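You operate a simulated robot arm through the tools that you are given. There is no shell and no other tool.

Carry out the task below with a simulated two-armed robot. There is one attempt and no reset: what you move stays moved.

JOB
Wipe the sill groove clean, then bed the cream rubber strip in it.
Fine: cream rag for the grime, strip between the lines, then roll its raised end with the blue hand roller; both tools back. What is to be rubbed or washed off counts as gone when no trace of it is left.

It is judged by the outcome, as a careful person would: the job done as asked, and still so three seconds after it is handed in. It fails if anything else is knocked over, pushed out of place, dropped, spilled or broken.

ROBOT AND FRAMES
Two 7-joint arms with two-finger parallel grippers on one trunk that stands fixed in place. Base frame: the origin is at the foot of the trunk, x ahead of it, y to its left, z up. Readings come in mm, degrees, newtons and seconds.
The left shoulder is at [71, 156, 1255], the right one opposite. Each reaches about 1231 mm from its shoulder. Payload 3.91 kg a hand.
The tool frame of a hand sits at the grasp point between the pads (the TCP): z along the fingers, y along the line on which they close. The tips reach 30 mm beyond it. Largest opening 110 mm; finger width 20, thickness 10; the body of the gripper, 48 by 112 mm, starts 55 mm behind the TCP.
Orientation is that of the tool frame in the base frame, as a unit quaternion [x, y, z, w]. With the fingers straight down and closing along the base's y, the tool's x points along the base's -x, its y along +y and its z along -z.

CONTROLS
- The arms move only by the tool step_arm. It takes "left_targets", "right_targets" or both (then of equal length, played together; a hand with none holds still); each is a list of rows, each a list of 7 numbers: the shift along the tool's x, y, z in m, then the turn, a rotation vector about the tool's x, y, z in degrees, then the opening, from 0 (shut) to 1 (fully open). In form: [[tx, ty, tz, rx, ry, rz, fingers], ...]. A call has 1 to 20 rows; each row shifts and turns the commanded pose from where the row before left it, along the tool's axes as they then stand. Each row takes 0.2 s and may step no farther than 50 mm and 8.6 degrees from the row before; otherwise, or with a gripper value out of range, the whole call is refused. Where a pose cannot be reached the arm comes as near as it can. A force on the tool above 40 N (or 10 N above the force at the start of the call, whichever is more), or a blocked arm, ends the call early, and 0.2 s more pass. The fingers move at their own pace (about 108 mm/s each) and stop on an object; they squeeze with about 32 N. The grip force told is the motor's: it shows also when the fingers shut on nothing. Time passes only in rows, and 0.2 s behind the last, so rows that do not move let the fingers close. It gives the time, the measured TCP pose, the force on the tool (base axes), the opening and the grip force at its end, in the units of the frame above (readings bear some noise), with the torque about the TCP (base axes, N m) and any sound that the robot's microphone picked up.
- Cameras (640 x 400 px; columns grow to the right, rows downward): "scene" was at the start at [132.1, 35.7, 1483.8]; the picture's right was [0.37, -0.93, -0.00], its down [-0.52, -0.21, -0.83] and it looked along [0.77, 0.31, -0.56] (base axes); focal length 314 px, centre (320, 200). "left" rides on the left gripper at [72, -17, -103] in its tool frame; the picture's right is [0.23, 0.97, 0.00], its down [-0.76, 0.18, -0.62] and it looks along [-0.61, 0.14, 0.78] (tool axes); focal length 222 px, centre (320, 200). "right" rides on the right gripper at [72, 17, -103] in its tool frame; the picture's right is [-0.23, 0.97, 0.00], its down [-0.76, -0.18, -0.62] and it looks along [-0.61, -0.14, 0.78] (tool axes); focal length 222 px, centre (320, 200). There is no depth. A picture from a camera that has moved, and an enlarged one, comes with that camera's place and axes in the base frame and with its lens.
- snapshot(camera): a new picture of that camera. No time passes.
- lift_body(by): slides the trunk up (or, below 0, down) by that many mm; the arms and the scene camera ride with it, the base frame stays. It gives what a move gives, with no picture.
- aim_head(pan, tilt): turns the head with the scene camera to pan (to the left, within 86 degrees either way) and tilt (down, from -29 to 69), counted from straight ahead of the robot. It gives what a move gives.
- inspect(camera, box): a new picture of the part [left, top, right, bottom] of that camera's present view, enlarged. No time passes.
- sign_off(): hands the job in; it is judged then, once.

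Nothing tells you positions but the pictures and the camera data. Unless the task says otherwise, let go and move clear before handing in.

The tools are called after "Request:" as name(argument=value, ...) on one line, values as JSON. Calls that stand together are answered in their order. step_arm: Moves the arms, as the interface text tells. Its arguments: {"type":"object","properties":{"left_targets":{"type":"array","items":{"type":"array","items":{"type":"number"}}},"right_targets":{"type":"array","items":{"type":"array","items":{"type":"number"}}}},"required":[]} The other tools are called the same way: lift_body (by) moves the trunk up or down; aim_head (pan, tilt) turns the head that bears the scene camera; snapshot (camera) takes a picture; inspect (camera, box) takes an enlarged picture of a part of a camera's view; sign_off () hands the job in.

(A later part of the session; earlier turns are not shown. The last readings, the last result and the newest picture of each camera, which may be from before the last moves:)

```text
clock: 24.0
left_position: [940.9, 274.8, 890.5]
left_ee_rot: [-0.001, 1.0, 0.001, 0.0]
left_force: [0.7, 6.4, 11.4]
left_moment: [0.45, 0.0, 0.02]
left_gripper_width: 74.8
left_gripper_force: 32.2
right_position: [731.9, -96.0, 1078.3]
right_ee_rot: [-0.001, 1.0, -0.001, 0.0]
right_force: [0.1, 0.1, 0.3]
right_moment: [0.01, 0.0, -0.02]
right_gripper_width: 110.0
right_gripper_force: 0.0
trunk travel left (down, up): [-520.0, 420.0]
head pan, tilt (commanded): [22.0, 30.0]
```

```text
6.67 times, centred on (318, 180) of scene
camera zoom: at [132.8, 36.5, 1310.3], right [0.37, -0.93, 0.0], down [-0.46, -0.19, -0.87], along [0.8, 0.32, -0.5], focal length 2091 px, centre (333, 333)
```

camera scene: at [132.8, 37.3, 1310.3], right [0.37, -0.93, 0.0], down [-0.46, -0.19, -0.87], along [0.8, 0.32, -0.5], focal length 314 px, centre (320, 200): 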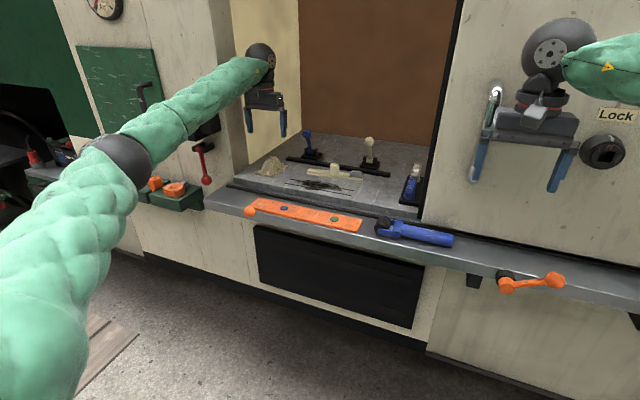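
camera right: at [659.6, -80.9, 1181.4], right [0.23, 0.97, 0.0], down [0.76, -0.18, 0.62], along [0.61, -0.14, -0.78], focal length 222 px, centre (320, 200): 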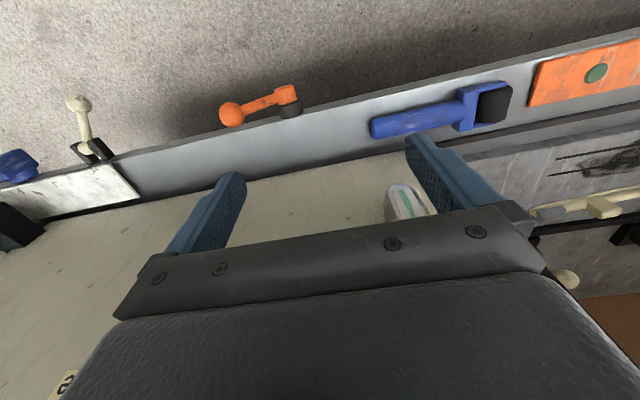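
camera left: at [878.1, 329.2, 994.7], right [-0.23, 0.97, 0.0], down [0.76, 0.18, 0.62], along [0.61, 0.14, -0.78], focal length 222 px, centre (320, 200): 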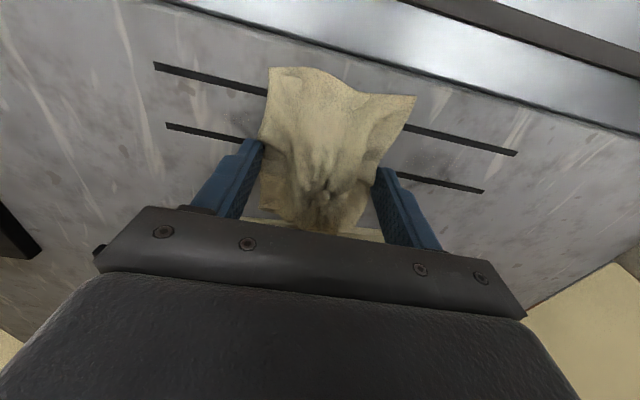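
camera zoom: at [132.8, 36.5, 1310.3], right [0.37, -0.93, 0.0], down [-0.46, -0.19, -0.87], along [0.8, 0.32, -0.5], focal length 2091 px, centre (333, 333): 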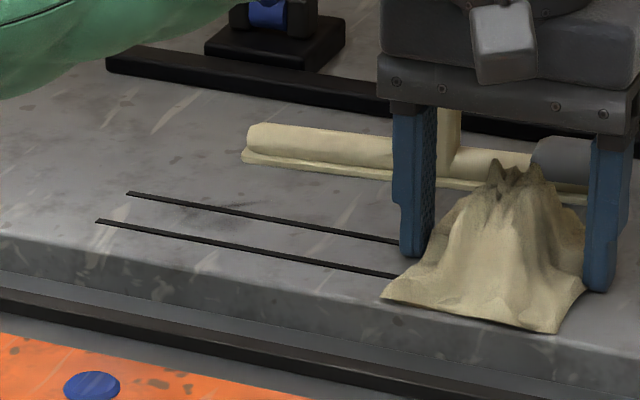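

Steady at about 11 N. Now a slow return stroke at x≈948.

Request:
step_arm(left_targets=[[-0.007, 0, 0, 0, 0, 0, 0], [0, 0.01, 0, 0, 0, 0, 0], [0, 0.01, 0, 0, 0, 0, 0], [0, 0.01, 0, 0, 0, 0, 0], [0, 0.01, 0, 0, 0, 0, 0], [0, 0.01, 0, 0, 0, 0, 0], [0, 0.01, 0, 0, 0, 0, 0], [0, 0.01, 0, 0, 0, 0, 0], [0, 0.01, 0, 0, 0, 0, 0], [0, 0.01, 0, 0, 0, 0, 0], [0, 0.01, 0, 0, 0, 0, 0], [0, 0.01, 0, 0, 0, 0, 0], [0, 0.01, 0, 0, 0, 0, 0], [0, 0.01, 0, 0, 0, 0, 0], [0, 0.01, 0, 0, 0, 0, 0], [0, 0.01, 0, 0, 0, 0, 0], [0, 0.01, 0, 0, 0, 0, 0], [0, 0.01, 0, 0, 0, 0, 0]])

Request:
inspect(camera="scene", box=[270, 150, 366, 210])

```text
clock: 27.8
left_position: [947.0, 444.3, 890.1]
left_ee_rot: [-0.001, 1.0, 0.0, 0.0]
left_force: [1.7, -6.7, 12.4]
left_moment: [-0.71, 0.07, 0.16]
left_gripper_width: 75.1
left_gripper_force: 32.6
right_position: [731.0, -97.8, 1078.4]
right_ee_rot: [-0.001, 1.0, 0.0, 0.0]
right_force: [0.2, 0.1, -0.2]
right_moment: [-0.01, 0.01, -0.05]
right_gripper_width: 109.8
right_gripper_force: 0.1
trunk travel left (down, up): [-520.0, 420.0]
head pan, tilt (commanded): [22.0, 30.0]
```

```text
6.67 times, centred on (318, 180) of scene
camera zoom: at [132.7, 35.8, 1310.3], right [0.37, -0.93, 0.0], down [-0.46, -0.19, -0.87], along [0.8, 0.32, -0.5], focal length 2091 px, centre (333, 333)
```

zoom: 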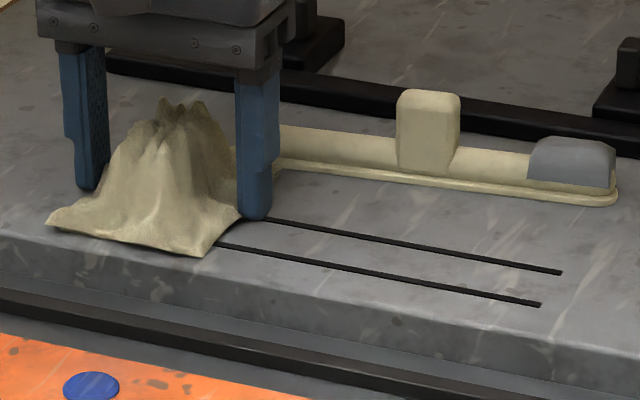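

The groove looks clean from here. One more round trip at x≈938 for certainty, then I'll lift and check.

Request:
step_arm(left_targets=[[0, 0.01, 0, 0, 0, 0, 0], [0, 0.01, 0, 0, 0, 0, 0], [0, 0.01, 0, 0, 0, 0, 0], [0.01, 0, 0, 0, 0, 0, 0], [0, -0.01, 0, 0, 0, 0, 0], [0, -0.012, 0, 0, 0, 0, 0], [0, -0.012, 0, 0, 0, 0, 0], [0, -0.012, 0, 0, 0, 0, 0], [0, -0.012, 0, 0, 0, 0, 0], [0, -0.012, 0, 0, 0, 0, 0], [0, -0.012, 0, 0, 0, 0, 0], [0, -0.012, 0, 0, 0, 0, 0], [0, -0.012, 0, 0, 0, 0, 0], [0, -0.012, 0, 0, 0, 0, 0], [0, -0.012, 0, 0, 0, 0, 0], [0, -0.012, 0, 0, 0, 0, 0], [0, -0.012, 0, 0, 0, 0, 0], [0, -0.012, 0, 0, 0, 0, 0], [0, -0.012, 0, 0, 0, 0, 0], [0, -0.012, 0, 0, 0, 0, 0]])

Request:
inspect(camera="scene", box=[270, 150, 366, 210])

```text
clock: 32.0
left_position: [937.6, 285.3, 890.1]
left_ee_rot: [-0.001, 1.0, 0.0, 0.0]
left_force: [-0.2, 4.4, 10.5]
left_moment: [0.55, 0.02, -0.08]
left_gripper_width: 74.7
left_gripper_force: 31.8
right_position: [733.5, -97.2, 1078.5]
right_ee_rot: [-0.001, 1.0, 0.0, 0.0]
right_force: [-0.8, 0.1, -0.6]
right_moment: [-0.01, -0.04, -0.01]
right_gripper_width: 109.8
right_gripper_force: 0.2
trunk travel left (down, up): [-520.0, 420.0]
head pan, tilt (commanded): [22.0, 30.0]
```

```text
6.67 times, centred on (318, 180) of scene
camera zoom: at [133.0, 36.4, 1310.3], right [0.37, -0.93, 0.0], down [-0.46, -0.19, -0.87], along [0.8, 0.32, -0.5], focal length 2091 px, centre (333, 333)
```

zoom: 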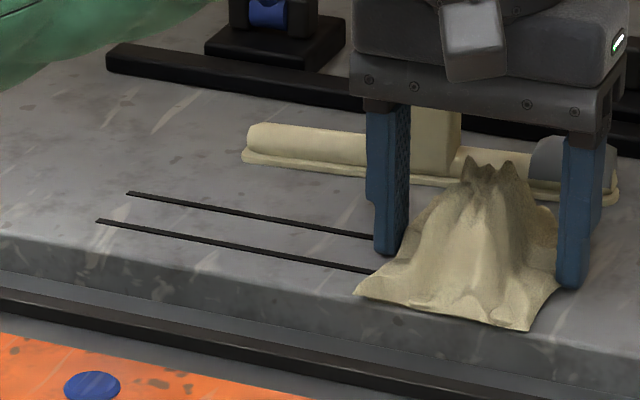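

Now I'll lift the rag and carry it up over the left side, then look at the whole groove from all three cameras.

Request:
step_arm(left_targets=[[0, 0, -0.015, 0, 0, 0, 0], [0, 0.02, -0.02, 0, 0, 0, 0], [0, 0.04, -0.01, 0, 0, 0, 0], [0, 0.045, 0, 0, 0, 0, 0], [0, 0.045, 0, 0, 0, 0, 0], [0, 0.045, 0, 0, 0, 0, 0], [0, 0.045, 0, 0, 0, 0, 0], [0, 0.02, 0, 0, 0, 0, 0], [0, 0, 0, 0, 0, 0, 0]])

Request:
inspect(camera="scene", box=[270, 150, 366, 210])

Request:
inspect(camera="left", box=[0, 0, 320, 200])

Request:
inspect(camera="right", box=[512, 100, 640, 230])

```text
clock: 34.0
left_position: [939.7, 547.5, 935.6]
left_ee_rot: [-0.001, 1.0, 0.0, -0.001]
left_force: [-1.3, -0.2, -0.5]
left_moment: [0.0, -0.01, -0.03]
left_gripper_width: 74.9
left_gripper_force: 32.0
right_position: [734.4, -96.8, 1078.2]
right_ee_rot: [0.0, 1.0, 0.0, 0.0]
right_force: [-0.1, 1.0, 0.1]
right_moment: [0.0, 0.0, 0.0]
right_gripper_width: 110.0
right_gripper_force: 0.0
trunk travel left (down, up): [-520.0, 420.0]
head pan, tilt (commanded): [22.0, 30.0]
```

```text
6.67 times, centred on (318, 180) of scene
camera zoom: at [133.9, 36.6, 1310.1], right [0.37, -0.93, 0.0], down [-0.46, -0.19, -0.87], along [0.8, 0.32, -0.5], focal length 2091 px, centre (333, 333)
```

zoom: 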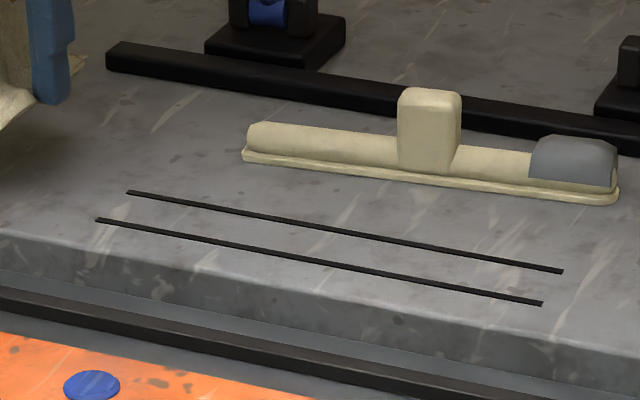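

```text
2.00 times, centred on (160, 100) of left
camera zoom: at [866.7, 529.5, 1039.8], right [-0.23, 0.97, 0.0], down [0.76, 0.18, 0.62], along [0.61, 0.14, -0.78], focal length 444 px, centre (640, 400)
```

zoom: 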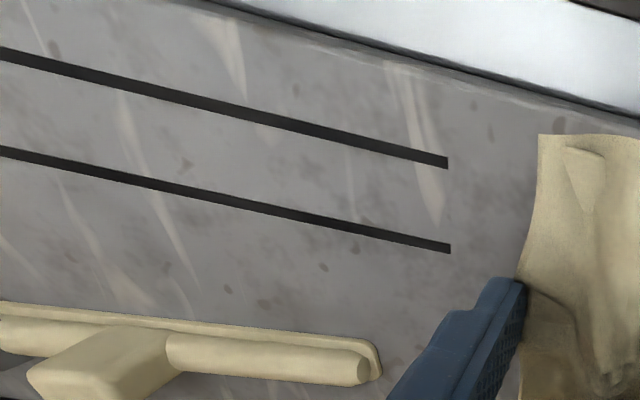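

```text
3.08 times, centred on (576, 165) of right
camera zoom: at [659.9, -79.6, 1181.3], right [0.23, 0.97, 0.0], down [0.76, -0.18, 0.62], along [0.61, -0.14, -0.78], focal length 684 px, centre (-468, 308)
```

zoom: 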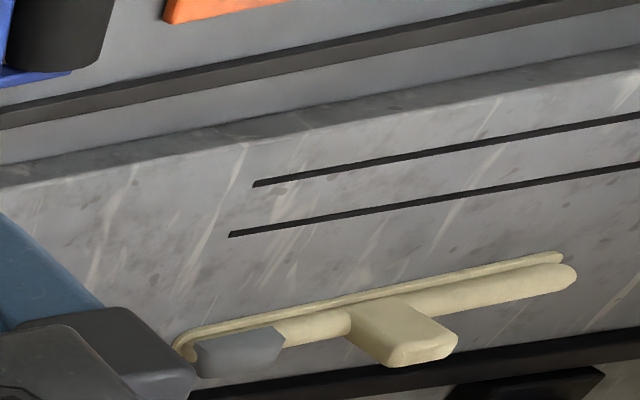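

The groove is clean in all three views and the strip hasn't moved. Next I'll put the rag back at its original spot.

Request:
step_arm(left_targets=[[-0.025, 0.007, 0, 0, 0, 0, 0], [-0.02, 0, 0, 0, 0, 0, 0], [0, 0, 0.02, 0, 0, 0, 0], [0, 0, 0.015, 0, 0, 0, 0], [0, 0, 0.008, 0, 0, 0, 0], [0, 0, 0, 0, 0, 0, 0]])

Request:
inspect(camera="scene", box=[230, 100, 330, 190])

```text
clock: 35.4
left_position: [982.2, 551.8, 889.5]
left_ee_rot: [-0.001, 1.0, 0.0, 0.0]
left_force: [1.3, 0.0, 0.8]
left_moment: [-0.01, -0.11, -0.01]
left_gripper_width: 74.7
left_gripper_force: 32.3
right_position: [731.8, -96.7, 1079.2]
right_ee_rot: [-0.001, 1.0, 0.0, 0.0]
right_force: [0.9, -0.3, 0.8]
right_moment: [0.0, -0.02, 0.0]
right_gripper_width: 110.1
right_gripper_force: 0.0
trunk travel left (down, up): [-520.0, 420.0]
head pan, tilt (commanded): [22.0, 30.0]
```

```text
4.44 times, centred on (280, 145) of scene
camera zoom: at [133.9, 36.4, 1310.2], right [0.37, -0.93, 0.0], down [-0.46, -0.19, -0.87], along [0.8, 0.32, -0.5], focal length 1394 px, centre (498, 444)
```

zoom: 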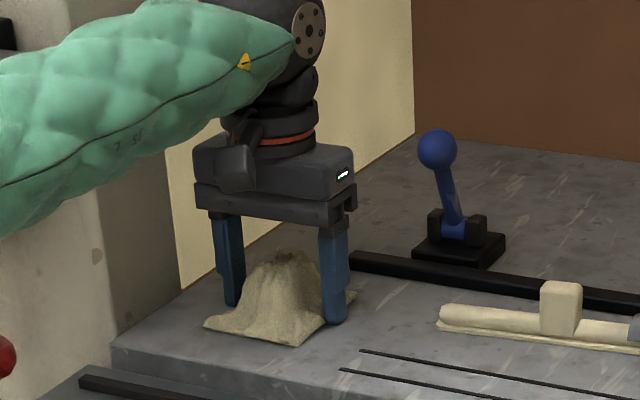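

The rag is back within a few millimetres of its original spot. Releasing and retreating upward.

Request:
step_arm(left_targets=[[-0.001, 0.002, 0.0005, 0, 0, 0, 0], [0, 0, 0, 0, 0, 0, 0.85], [0, 0, 0, 0, 0, 0, 1], [0, 0, 0, 0, 0, 0, 1], [0, 0, -0.02, 0, 0, 0, 1], [0, 0, -0.03, 0, 0, 0, 1], [0, 0, -0.03, 0, 0, 0, 1], [0, 0, 0, 0, 0, 0, 1]])

Request:
snapshot(camera="left")

Request:
inspect(camera="scene", box=[230, 100, 330, 190])

```text
clock: 37.2
left_position: [983.2, 556.2, 971.6]
left_ee_rot: [-0.001, 1.0, -0.001, 0.0]
left_force: [-0.1, -0.9, 0.5]
left_moment: [0.04, 0.0, -0.02]
left_gripper_width: 109.9
left_gripper_force: 0.0
right_position: [733.2, -96.3, 1077.2]
right_ee_rot: [0.0, 1.0, -0.001, -0.001]
right_force: [-0.5, -0.3, -0.1]
right_moment: [0.02, 0.01, 0.01]
right_gripper_width: 109.9
right_gripper_force: 0.1
trunk travel left (down, up): [-520.0, 420.0]
head pan, tilt (commanded): [22.0, 30.0]
```

```text
taken
camera left: at [911.6, 538.7, 1074.9], right [-0.23, 0.97, 0.0], down [0.76, 0.18, 0.62], along [0.61, 0.14, -0.78], focal length 222 px, centre (320, 200)
```

left: 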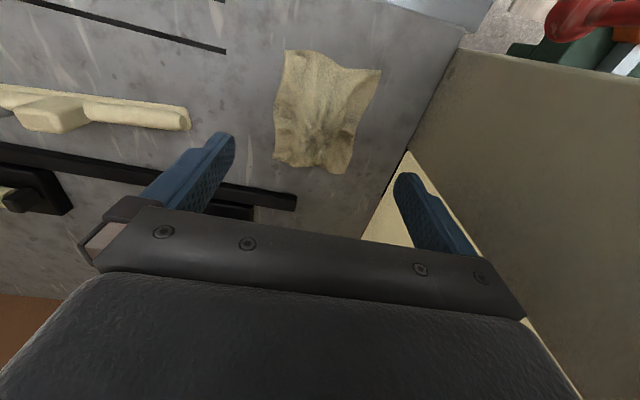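

```text
4.44 times, centred on (280, 145) of scene
camera zoom: at [134.2, 36.9, 1310.1], right [0.37, -0.93, 0.0], down [-0.46, -0.19, -0.87], along [0.8, 0.32, -0.5], focal length 1394 px, centre (498, 444)
```

zoom: 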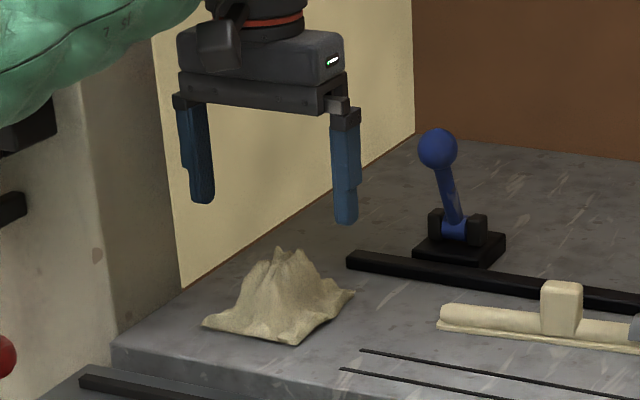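

The rag is back where it was. Next, the left hand goes above the strip to locate its block accurately.

Request:
step_arm(left_targets=[[0, -0.04, -0.005, 0, 0, 0, 1], [0, -0.04, -0.005, 0, 0, 0, 0.8], [0, -0.04, 0, 0, 0, 0, 0.6], [0, -0.045, 0, 0, 0, 0, 0.6], [-0.01, -0.04, 0, 0, 0, 0, 0.6], [0, 0, 0, 0, 0, 0, 0.6]])

Request:
snapshot(camera="left")

Request:
inspect(camera="left", box=[160, 60, 480, 260])

Request:
inspect(camera="scene", box=[270, 140, 382, 210])

```text
clock: 38.6
left_position: [990.7, 351.3, 982.1]
left_ee_rot: [-0.002, 1.0, 0.0, -0.001]
left_force: [-0.3, -0.2, -0.4]
left_moment: [-0.01, -0.02, 0.03]
left_gripper_width: 66.3
left_gripper_force: 0.1
right_position: [732.6, -95.8, 1078.4]
right_ee_rot: [-0.001, 1.0, -0.001, 0.0]
right_force: [0.7, -0.4, -0.5]
right_moment: [0.01, 0.01, 0.01]
right_gripper_width: 110.0
right_gripper_force: 0.0
trunk travel left (down, up): [-520.0, 420.0]
head pan, tilt (commanded): [22.0, 30.0]
```

```text
taken
camera left: at [920.9, 334.3, 1086.1], right [-0.23, 0.97, 0.0], down [0.76, 0.18, 0.62], along [0.61, 0.14, -0.78], focal length 222 px, centre (320, 200)
```

left: 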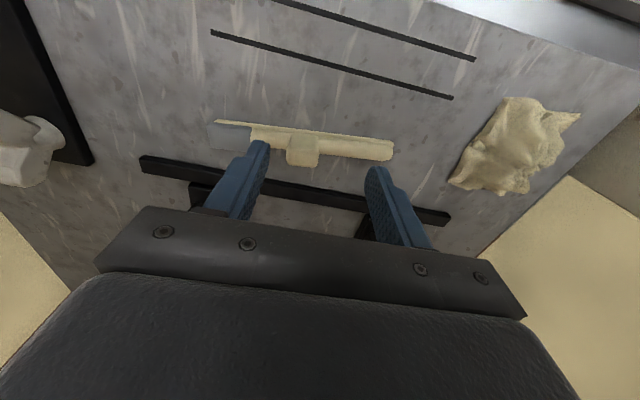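

```text
2.00 times, centred on (320, 160) of left
camera zoom: at [920.9, 334.3, 1086.1], right [-0.23, 0.97, 0.0], down [0.76, 0.18, 0.62], along [0.61, 0.14, -0.78], focal length 444 px, centre (320, 280)
```

zoom: 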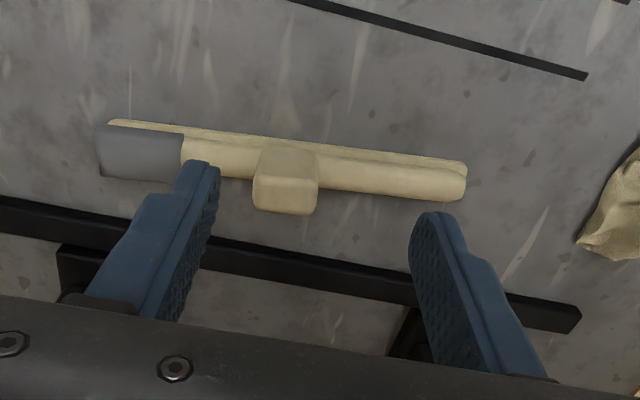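

```text
5.71 times, centred on (326, 175) of scene
camera zoom: at [133.5, 37.5, 1310.2], right [0.37, -0.93, 0.0], down [-0.46, -0.19, -0.87], along [0.8, 0.32, -0.5], focal length 1792 px, centre (286, 343)
```

zoom: 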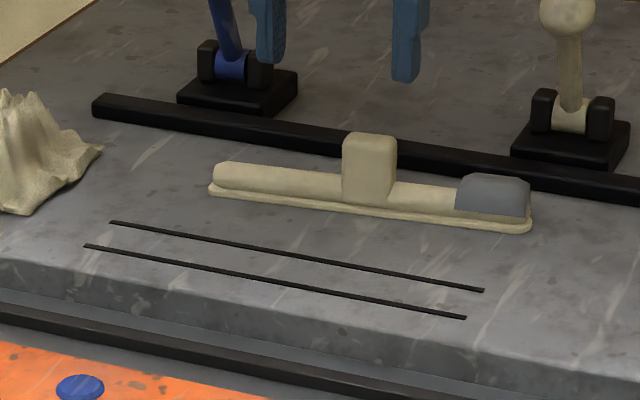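

Combining the views, the sill top is at about z 858 and the strip is skewed about 6°. The block is centred near [1019.5, 341] with its top at about z 903. I'll align over it with a matching yaw and come down partway.

Request:
step_arm(left_targets=[[-0.0288, -0.0101, 0, 0, 0, 0, 0.6], [0, 0, 0, 0, 0, -6.06, 0.6], [0, 0, 0.025, 0, 0, 0, 0.6], [0, 0, 0.02, 0, 0, 0, 0.6], [0, 0, 0, 0, 0, 0, 0.6]])

Request:
snapshot(camera="left")

Request:
inspect(camera="scene", box=[270, 120, 382, 190])

Request:
inspect(camera="right", box=[512, 120, 640, 250])

```text
clock: 39.8
left_position: [1022.4, 339.0, 937.1]
left_ee_rot: [-0.053, 0.999, 0.0, 0.0]
left_force: [-0.4, -0.8, -0.1]
left_moment: [-0.04, 0.02, 0.02]
left_gripper_width: 65.9
left_gripper_force: 0.0
right_position: [734.4, -96.8, 1078.6]
right_ee_rot: [0.0, 1.0, 0.0, 0.0]
right_force: [0.3, -0.5, -0.8]
right_moment: [0.0, 0.0, 0.01]
right_gripper_width: 110.0
right_gripper_force: 0.1
trunk travel left (down, up): [-520.0, 420.0]
head pan, tilt (commanded): [22.0, 30.0]
```

```text
taken
camera left: at [952.6, 314.5, 1040.9], right [-0.33, 0.94, 0.0], down [0.74, 0.26, 0.62], along [0.59, 0.21, -0.78], focal length 222 px, centre (320, 200)
```

left: 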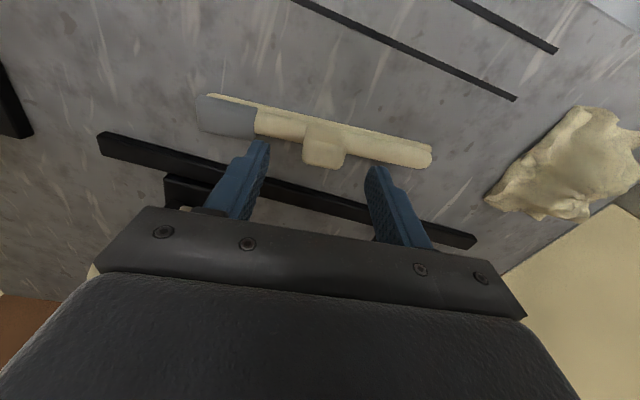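

```text
5.71 times, centred on (326, 155) of scene
camera zoom: at [133.9, 36.2, 1310.2], right [0.37, -0.93, 0.0], down [-0.46, -0.19, -0.87], along [0.8, 0.32, -0.5], focal length 1792 px, centre (286, 457)
```

zoom: 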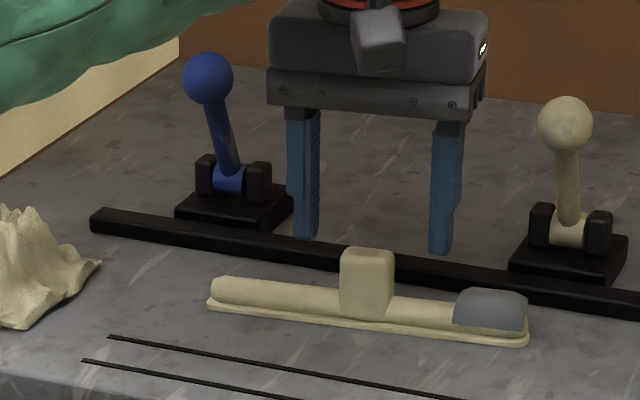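

```text
3.08 times, centred on (576, 185) of right
camera zoom: at [659.8, -80.1, 1181.4], right [0.23, 0.97, 0.0], down [0.76, -0.18, 0.62], along [0.61, -0.14, -0.78], focal length 684 px, centre (-468, 246)
```

zoom: 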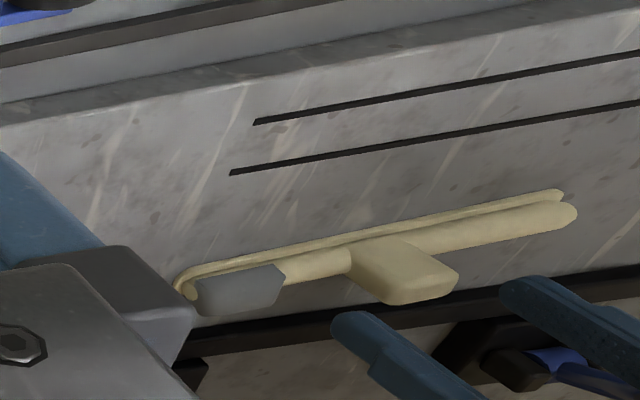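

Request:
inspect(camera="left", box=[180, 70, 460, 250])

```text
2.22 times, centred on (320, 160) of left
camera zoom: at [952.6, 314.5, 1040.9], right [-0.33, 0.94, 0.0], down [0.74, 0.26, 0.62], along [0.59, 0.21, -0.78], focal length 494 px, centre (320, 289)
```

zoom: 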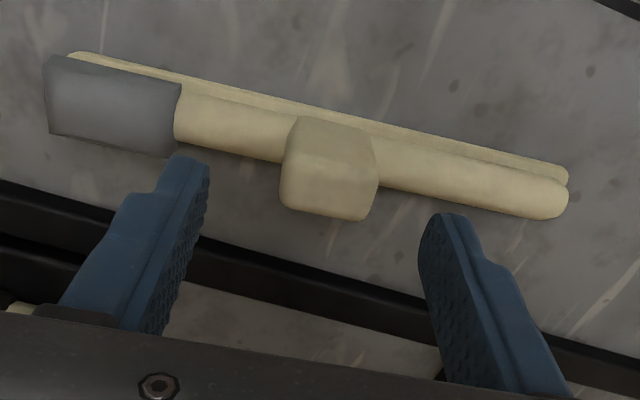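

The block centre is about 4 mm nearer than the TCP. I'll correct that, descend to z≈912 and close.

Request:
step_arm(left_targets=[[0.0033, 0.0018, 0, 0, 0, 0, 0.6], [0, 0, 0.015, 0, 0, 0, 0.6], [0, 0, 0.01, 0, 0, 0, 0.6], [0, 0, 0, 0, 0, 0, 0.6]])

Request:
inspect(camera="left", box=[180, 70, 460, 250])

Request:
inspect(camera="scene", box=[290, 130, 370, 180])

Request:
inspect(camera="right", box=[540, 150, 640, 250])

```text
clock: 40.8
left_position: [1020.6, 340.6, 911.1]
left_ee_rot: [-0.053, 0.999, -0.001, 0.0]
left_force: [-0.4, -0.3, 0.2]
left_moment: [0.01, -0.01, -0.01]
left_gripper_width: 65.8
left_gripper_force: 0.1
right_position: [732.1, -96.2, 1076.5]
right_ee_rot: [0.0, 1.0, -0.001, 0.0]
right_force: [-0.2, -0.1, 0.2]
right_moment: [-0.01, 0.05, 0.04]
right_gripper_width: 109.9
right_gripper_force: 0.0
trunk travel left (down, up): [-520.0, 420.0]
head pan, tilt (commanded): [22.0, 30.0]
```

```text
2.22 times, centred on (320, 160) of left
camera zoom: at [949.3, 316.0, 1016.3], right [-0.33, 0.94, 0.0], down [0.74, 0.26, 0.62], along [0.59, 0.21, -0.78], focal length 494 px, centre (320, 289)
```

zoom: 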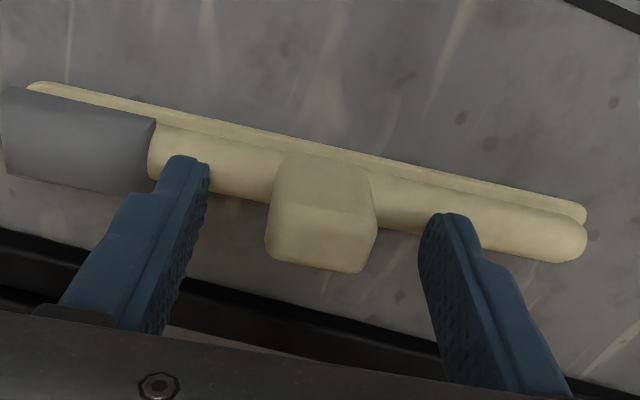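

```text
8.00 times, centred on (330, 155) of scene
camera zoom: at [134.0, 36.4, 1310.2], right [0.37, -0.93, 0.0], down [-0.46, -0.19, -0.87], along [0.8, 0.32, -0.5], focal length 2509 px, centre (240, 560)
```

zoom: 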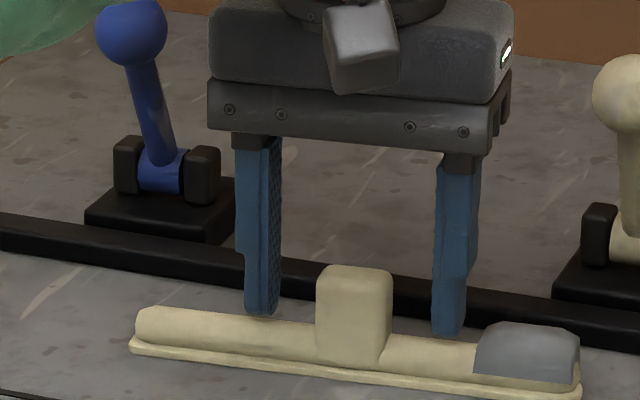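

```text
4.00 times, centred on (590, 200) of right
camera zoom: at [659.9, -79.9, 1181.3], right [0.23, 0.97, 0.0], down [0.76, -0.18, 0.62], along [0.61, -0.14, -0.78], focal length 888 px, centre (-760, 200)
```

zoom: 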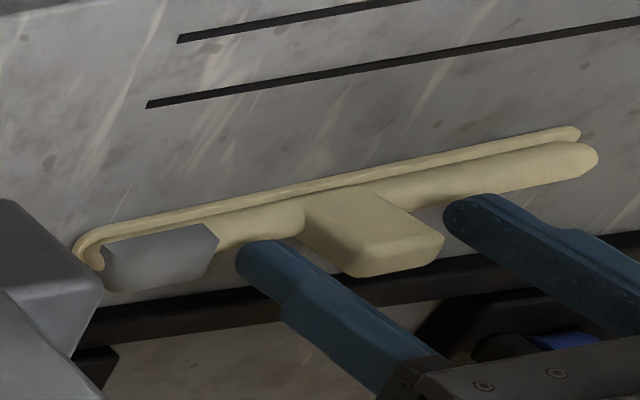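

Fingers straddle the block above the tube. Closing gently.

Request:
step_arm(left_targets=[[0.0015, 0, 0, 0, 0, 0, 0.45], [0, 0, 0, 0, 0, 0, 0.3], [0, 0, 0, 0, 0, 0, 0.15], [0, 0, 0, 0, 0, 0, 0], [0, 0, 0, 0, 0, 0, 0]])

Request:
inspect(camera="left", box=[180, 70, 460, 250])

Request:
inspect(camera="scene", box=[290, 130, 370, 180])

```text
clock: 42.0
left_position: [1017.8, 339.8, 910.9]
left_ee_rot: [-0.054, 0.999, 0.0, 0.0]
left_force: [0.0, 0.1, 1.3]
left_moment: [-0.04, 0.02, -0.01]
left_gripper_width: 28.8
left_gripper_force: 32.2
right_position: [732.1, -96.1, 1076.6]
right_ee_rot: [0.0, 1.0, 0.0, 0.0]
right_force: [-0.4, -0.2, 0.1]
right_moment: [-0.04, 0.02, -0.05]
right_gripper_width: 110.2
right_gripper_force: 0.0
trunk travel left (down, up): [-520.0, 420.0]
head pan, tilt (commanded): [22.0, 30.0]
```

```text
2.22 times, centred on (320, 160) of left
camera zoom: at [948.2, 315.9, 1015.6], right [-0.33, 0.94, 0.0], down [0.74, 0.26, 0.62], along [0.59, 0.21, -0.78], focal length 494 px, centre (320, 289)
```

zoom: 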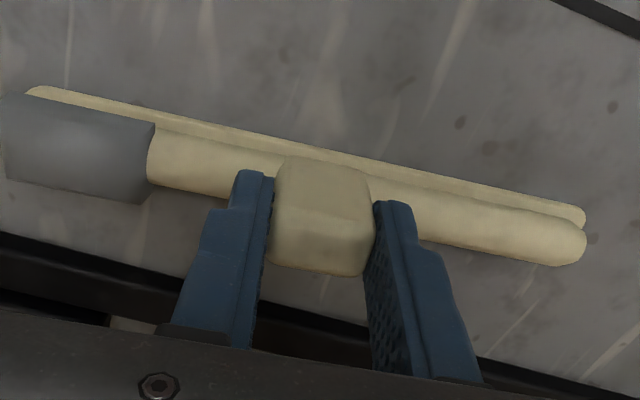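

```text
8.00 times, centred on (330, 155) of scene
camera zoom: at [133.9, 36.5, 1310.2], right [0.37, -0.93, 0.0], down [-0.46, -0.19, -0.87], along [0.8, 0.32, -0.5], focal length 2509 px, centre (240, 560)
```

zoom: 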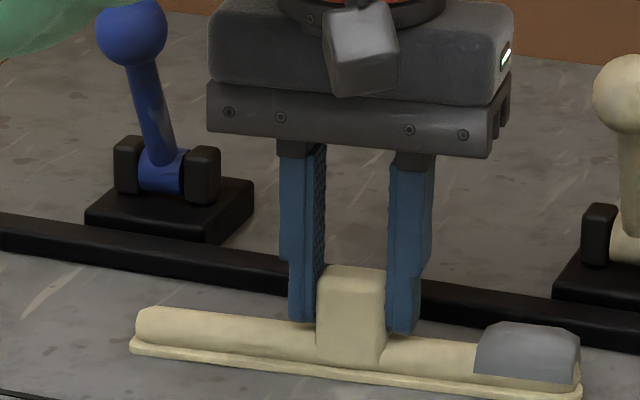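

Firm grip at 28.8 mm. I'll lift the strip, turn it 6° to match the lines and carry it above the groove.

Request:
step_arm(left_targets=[[0, 0, -0.015, 0, 0, 0, 0], [0, 0, -0.02, 0, 0, 0, 0], [0, 0, -0.01, 0, 0, 0, 0], [0, 0, 0, 0, 0, 3.1, 0], [0, 0, 0, 0, 0, 3.1, 0], [0.03, 0.01, 0, 0, 0, 0, 0], [0.03, 0.01, 0, 0, 0, 0, 0], [0.028, 0, 0, 0, 0, 0, 0], [0, 0, 0, 0, 0, 0, 0]])

Request:
snapshot(camera="left")

Request:
inspect(camera="scene", box=[270, 130, 382, 200])

Request:
inspect(camera="right", box=[512, 100, 640, 230])

```text
clock: 44.0
left_position: [929.0, 361.8, 954.6]
left_ee_rot: [0.001, 1.0, 0.0, -0.001]
left_force: [-0.8, -0.9, -1.5]
left_moment: [0.01, 0.01, 0.01]
left_gripper_width: 28.9
left_gripper_force: 31.5
right_position: [733.8, -97.1, 1077.0]
right_ee_rot: [0.0, 1.0, 0.001, -0.001]
right_force: [-0.2, 0.2, 0.2]
right_moment: [-0.04, 0.01, -0.01]
right_gripper_width: 110.0
right_gripper_force: 0.1
trunk travel left (down, up): [-520.0, 420.0]
head pan, tilt (commanded): [22.0, 30.0]
```

```text
taken
camera left: at [857.4, 344.7, 1059.2], right [-0.23, 0.97, 0.0], down [0.76, 0.18, 0.62], along [0.61, 0.14, -0.78], focal length 222 px, centre (320, 200)
```

left: 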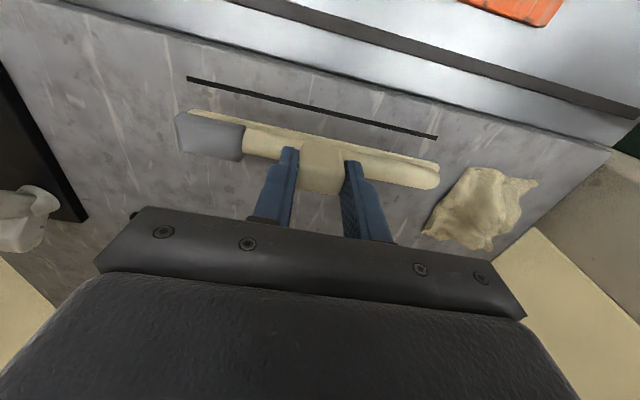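

```text
5.71 times, centred on (326, 165) of scene
camera zoom: at [134.3, 36.5, 1310.1], right [0.37, -0.93, 0.0], down [-0.46, -0.19, -0.87], along [0.8, 0.32, -0.5], focal length 1792 px, centre (286, 400)
```

zoom: 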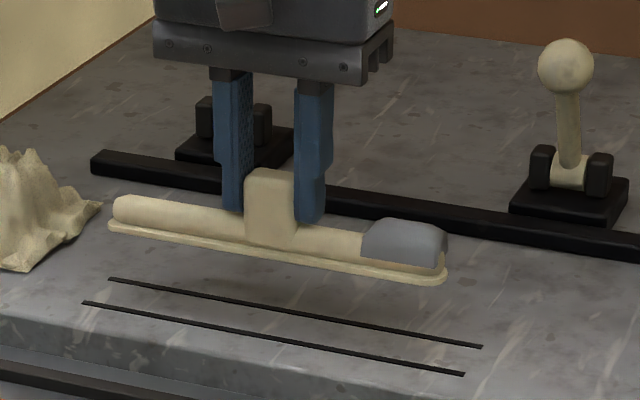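

```text
3.08 times, centred on (576, 165) of right
camera zoom: at [660.3, -79.7, 1181.1], right [0.23, 0.97, 0.0], down [0.76, -0.18, 0.62], along [0.61, -0.14, -0.78], focal length 684 px, centre (-468, 308)
```

zoom: 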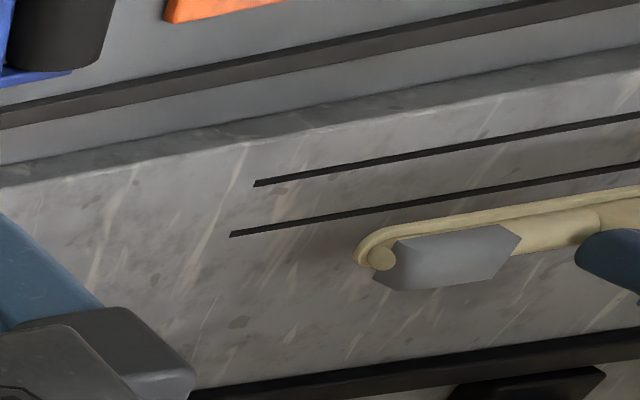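

Request:
inspect(camera="left", box=[160, 60, 320, 160])

Request:
inspect(camera="left", box=[310, 100, 470, 200])

```text
4.00 times, centred on (240, 110) of left
camera zoom: at [857.4, 344.7, 1059.2], right [-0.23, 0.97, 0.0], down [0.76, 0.18, 0.62], along [0.61, 0.14, -0.78], focal length 888 px, centre (640, 560)
```

zoom: 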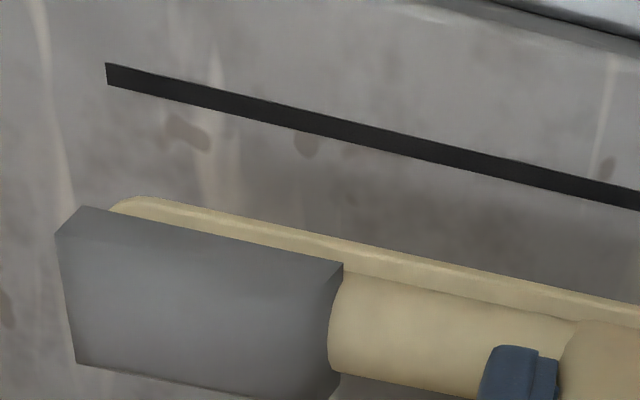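

```text
4.00 times, centred on (390, 150) of left
camera zoom: at [857.4, 344.7, 1059.2], right [-0.23, 0.97, 0.0], down [0.76, 0.18, 0.62], along [0.61, 0.14, -0.78], focal length 888 px, centre (40, 400)
```

zoom: 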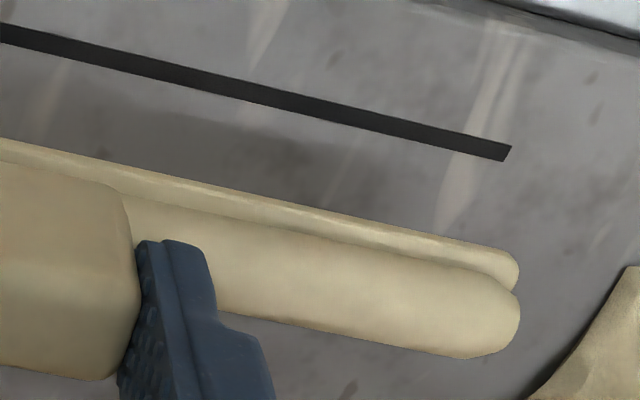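

The strip is parallel to the lines; it needs about +1.5 mm in x and -2 mm in y. I'll correct and lower to just above the sill, then recheck.

Request:
step_arm(left_targets=[[-0.0015, -0.002, 0, 0, 0, 0, 0], [0, 0, 0.02, 0, 0, 0, 0], [0, 0, 0.012, 0, 0, 0, 0], [0, 0, 0.006, 0, 0, 0, 0], [0, 0, 0, 0, 0, 0, 0]])

Request:
inspect(camera="left", box=[140, 60, 480, 260])

Request:
inspect(camera="scene", box=[270, 150, 366, 210])

Request:
inspect(camera="right", box=[540, 120, 640, 220])

```text
clock: 45.2
left_position: [931.4, 359.0, 916.8]
left_ee_rot: [0.001, 1.0, 0.0, 0.0]
left_force: [-0.5, 0.3, 0.1]
left_moment: [0.01, 0.02, -0.01]
left_gripper_width: 28.6
left_gripper_force: 31.9
right_position: [734.4, -97.2, 1078.0]
right_ee_rot: [0.0, 1.0, 0.0, -0.001]
right_force: [-0.6, -0.9, 1.0]
right_moment: [0.0, 0.0, 0.02]
right_gripper_width: 110.3
right_gripper_force: 0.2
trunk travel left (down, up): [-520.0, 420.0]
head pan, tilt (commanded): [22.0, 30.0]
```

```text
1.88 times, centred on (310, 160) of left
camera zoom: at [858.9, 342.0, 1021.8], right [-0.23, 0.97, 0.0], down [0.76, 0.18, 0.62], along [0.61, 0.14, -0.78], focal length 418 px, centre (339, 275)
```

zoom: 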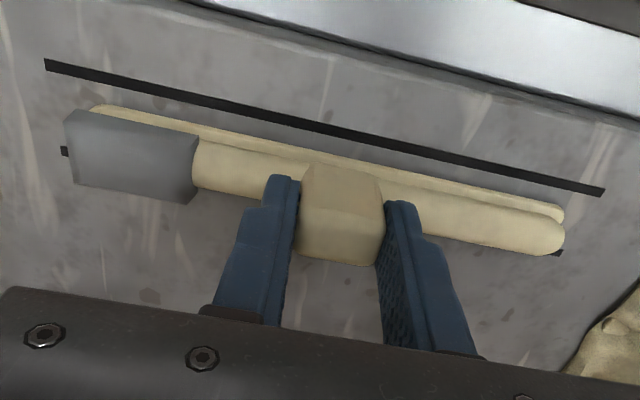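

```text
6.67 times, centred on (318, 180) of scene
camera zoom: at [133.7, 36.4, 1310.2], right [0.37, -0.93, 0.0], down [-0.46, -0.19, -0.87], along [0.8, 0.32, -0.5], focal length 2091 px, centre (333, 333)
```

zoom: 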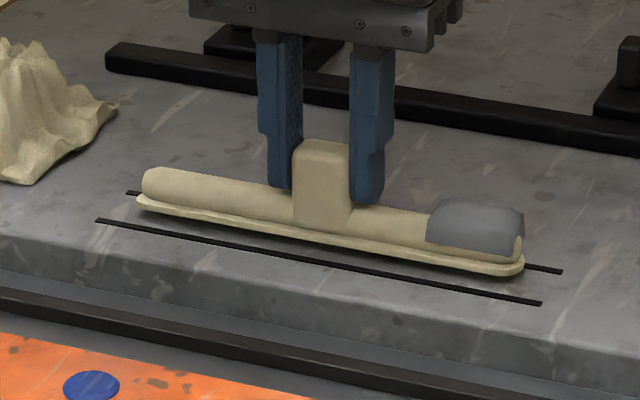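

```text
4.00 times, centred on (590, 170) of right
camera zoom: at [659.7, -79.9, 1181.4], right [0.23, 0.97, 0.0], down [0.76, -0.18, 0.62], along [0.61, -0.14, -0.78], focal length 888 px, centre (-760, 320)
```

zoom: 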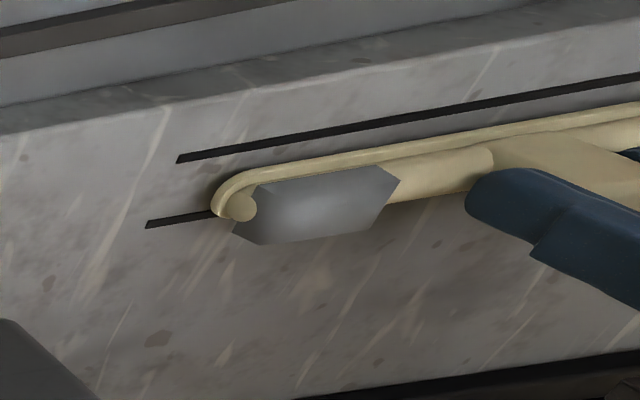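

The strip is centred: its near edge is at about x 922, between lines at about 915 and 949. Lowering the last few millimetres gently.

Request:
step_arm(left_targets=[[0, 0, 0.003, 0, 0, 0, 0], [0, 0, 0.002, 0, 0, 0, 0], [0, 0, 0.0007, 0, 0, 0, 0], [0, 0, 0, 0, 0, 0, 0]])

```text
clock: 46.2
left_position: [931.6, 358.3, 911.6]
left_ee_rot: [0.001, 1.0, 0.0, 0.0]
left_force: [0.4, -0.5, -0.4]
left_moment: [0.0, 0.0, 0.03]
left_gripper_width: 28.4
left_gripper_force: 32.0
right_position: [734.4, -97.3, 1077.2]
right_ee_rot: [0.0, 1.0, -0.001, -0.001]
right_force: [0.0, -0.7, 0.5]
right_moment: [-0.03, 0.06, -0.03]
right_gripper_width: 110.0
right_gripper_force: 0.1
trunk travel left (down, up): [-520.0, 420.0]
head pan, tilt (commanded): [22.0, 30.0]
```

Request:
step_arm(left_targets=[[0, 0.0005, 0.0007, 0, 0, 0, 0], [0, 0, 0.0006, 0, 0, 0, 0], [0, 0, 0, 0, 0, 0, 0]])

Request:
inspect(camera="scene", box=[280, 160, 360, 210])

Request:
inspect(camera="left", box=[140, 60, 480, 260])

```text
clock: 47.0
left_position: [931.3, 358.6, 910.5]
left_ee_rot: [0.001, 1.0, 0.0, 0.001]
left_force: [-0.1, -0.4, 3.6]
left_moment: [-0.01, 0.0, 0.0]
left_gripper_width: 29.0
left_gripper_force: 32.0
right_position: [731.8, -98.1, 1077.9]
right_ee_rot: [0.0, 1.0, 0.0, 0.0]
right_force: [0.9, -0.9, 0.4]
right_moment: [-0.03, -0.02, 0.02]
right_gripper_width: 110.2
right_gripper_force: 0.1
trunk travel left (down, up): [-520.0, 420.0]
head pan, tilt (commanded): [22.0, 30.0]
```

```text
8.00 times, centred on (320, 185) of scene
camera zoom: at [133.5, 36.3, 1310.3], right [0.37, -0.93, 0.0], down [-0.46, -0.19, -0.87], along [0.8, 0.32, -0.5], focal length 2509 px, centre (320, 320)
```

zoom: 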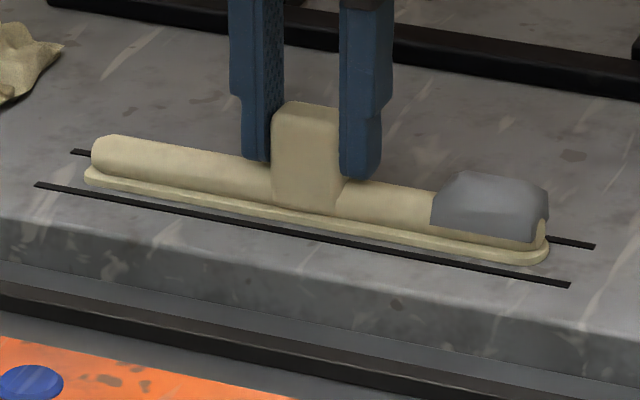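

```text
1.88 times, centred on (310, 160) of left
camera zoom: at [859.1, 342.2, 1015.5], right [-0.23, 0.97, 0.0], down [0.76, 0.18, 0.62], along [0.61, 0.14, -0.78], focal length 418 px, centre (339, 275)
```

zoom: 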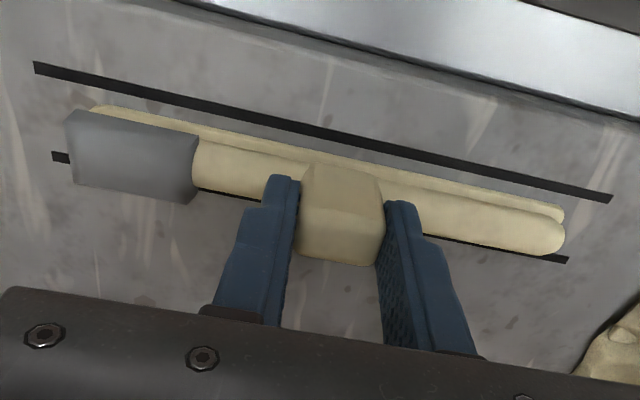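

Seated with light contact and centred between the lines. Releasing and backing straight up.

Request:
step_arm(left_targets=[[0, 0, 0, 0, 0, 0, 0.3], [0, 0, 0, 0, 0, 0, 0.45], [0, 0, 0, 0, 0, 0, 0.45], [0, 0, -0.01, 0, 0, 0, 0.45], [0, 0, -0.03, 0, 0, 0, 0.45], [0, 0, -0.04, 0, 0, 0, 0.45], [0, 0, 0, 0, 0, 0, 0.45]])

Request:
snapshot(camera="left")

Request:
inspect(camera="left", box=[140, 20, 480, 220])

Request:
inspect(camera="scene", box=[280, 160, 360, 210])

Request:
inspect(camera="right", box=[540, 120, 640, 220])

```text
clock: 48.6
left_position: [933.6, 358.6, 988.4]
left_ee_rot: [0.001, 1.0, 0.001, -0.001]
left_force: [-0.3, 0.7, 0.1]
left_moment: [-0.01, 0.03, -0.01]
left_gripper_width: 49.6
left_gripper_force: 0.1
right_position: [734.0, -97.1, 1077.2]
right_ee_rot: [-0.001, 1.0, 0.0, -0.001]
right_force: [-0.5, 0.3, 0.5]
right_moment: [0.01, 0.03, 0.03]
right_gripper_width: 110.0
right_gripper_force: 0.0
trunk travel left (down, up): [-520.0, 420.0]
head pan, tilt (commanded): [22.0, 30.0]
```

```text
taken
camera left: at [862.2, 342.3, 1093.2], right [-0.23, 0.97, 0.0], down [0.76, 0.18, 0.62], along [0.61, 0.14, -0.78], focal length 222 px, centre (320, 200)
```

left: 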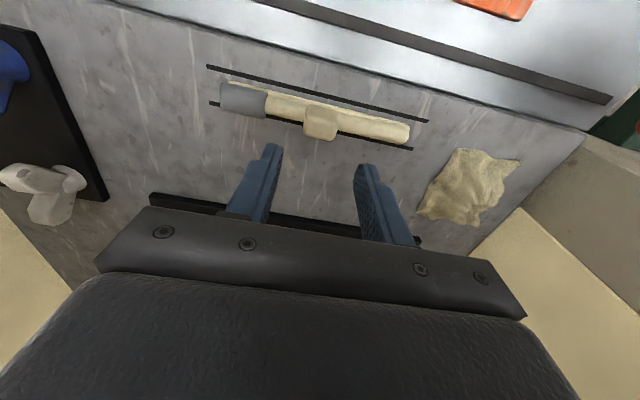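

```text
1.88 times, centred on (310, 120) of left
camera zoom: at [862.2, 342.3, 1093.2], right [-0.23, 0.97, 0.0], down [0.76, 0.18, 0.62], along [0.61, 0.14, -0.78], focal length 418 px, centre (339, 351)
```

zoom: 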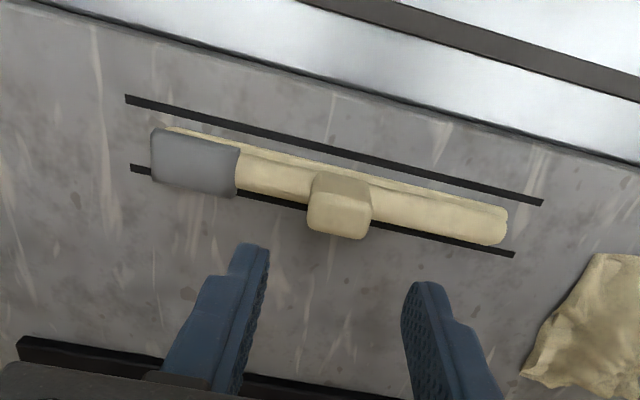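

```text
8.00 times, centred on (320, 185) of scene
camera zoom: at [134.4, 36.9, 1310.0], right [0.37, -0.93, 0.0], down [-0.46, -0.19, -0.87], along [0.8, 0.32, -0.5], focal length 2509 px, centre (320, 320)
```

zoom: 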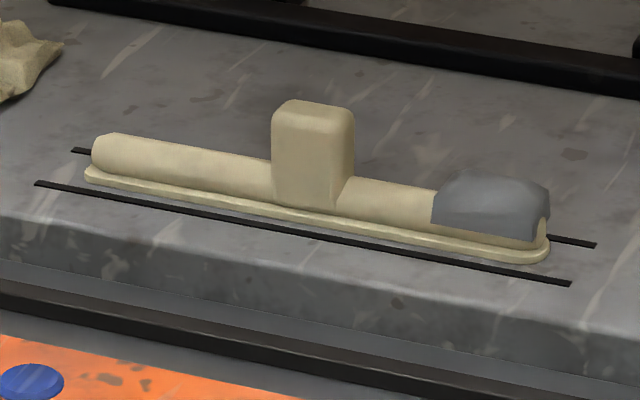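

```text
4.00 times, centred on (590, 170) of right
camera zoom: at [660.3, -79.4, 1181.0], right [0.23, 0.97, 0.0], down [0.76, -0.18, 0.62], along [0.61, -0.14, -0.78], focal length 888 px, centre (-760, 320)
```

zoom: 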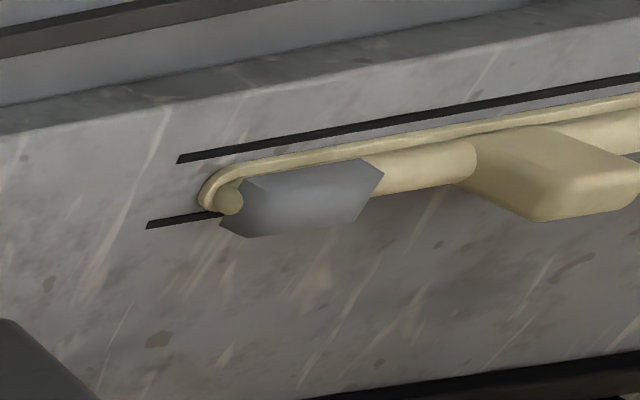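

The strip is bedded between the lines. I'll retract the left arm, then locate the roller precisely for the right hand.

Request:
step_arm(left_targets=[[0.01, 0, -0.04, 0, 0, 0, 0.45], [0.04, 0.01, -0.03, 0, 0, 0, 0.45], [0.045, 0.015, 0, 0, 0, 0, 0.45], [0.045, 0.015, 0, 0, 0, 0, 0.45], [0.045, 0.015, 0, 0, 0, 0, 0.45], [0.045, 0.015, 0, 0, 0, 0, 0.45], [0.045, 0.015, 0, 0, 0, 0, 0.45], [0, 0, 0, 0, 0, 0, 0.45]])

Request:
aim_head(pan=10, tilt=34)

Request:
snapshot(camera="scene")

Request:
inspect(camera="right", box=[350, 70, 540, 150])

```text
refused: row 2 steps farther than a row can; nothing moved
```

```text
clock: 49.3
left_position: [934.3, 358.6, 988.4]
left_ee_rot: [0.0, 1.0, -0.001, 0.0]
left_force: [0.9, 0.4, 0.0]
left_moment: [0.02, -0.01, -0.03]
left_gripper_width: 49.7
left_gripper_force: 0.0
right_position: [732.5, -96.3, 1078.4]
right_ee_rot: [0.0, 1.0, 0.0, 0.0]
right_force: [0.1, 0.6, 1.3]
right_moment: [0.03, -0.02, -0.02]
right_gripper_width: 110.0
right_gripper_force: 0.1
trunk travel left (down, up): [-520.0, 420.0]
head pan, tilt (commanded): [10.0, 34.0]
```

```text
taken
camera scene: at [137.2, 18.1, 1304.0], right [0.17, -0.98, 0.0], down [-0.55, -0.1, -0.83], along [0.82, 0.14, -0.56], focal length 314 px, centre (320, 200)
```

scene: 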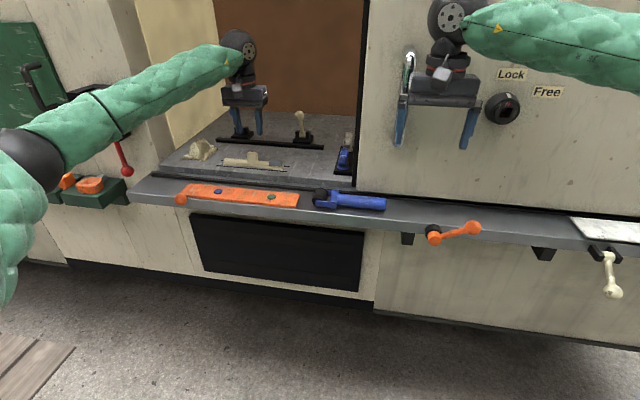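

```text
3.37 times, centred on (445, 110) of right
camera zoom: at [659.7, -79.8, 1181.4], right [0.23, 0.97, 0.0], down [0.76, -0.18, 0.62], along [0.61, -0.14, -0.78], focal length 748 px, centre (-101, 503)
```

zoom: 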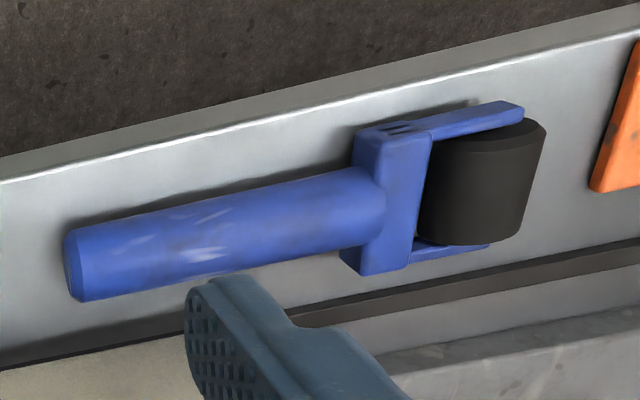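

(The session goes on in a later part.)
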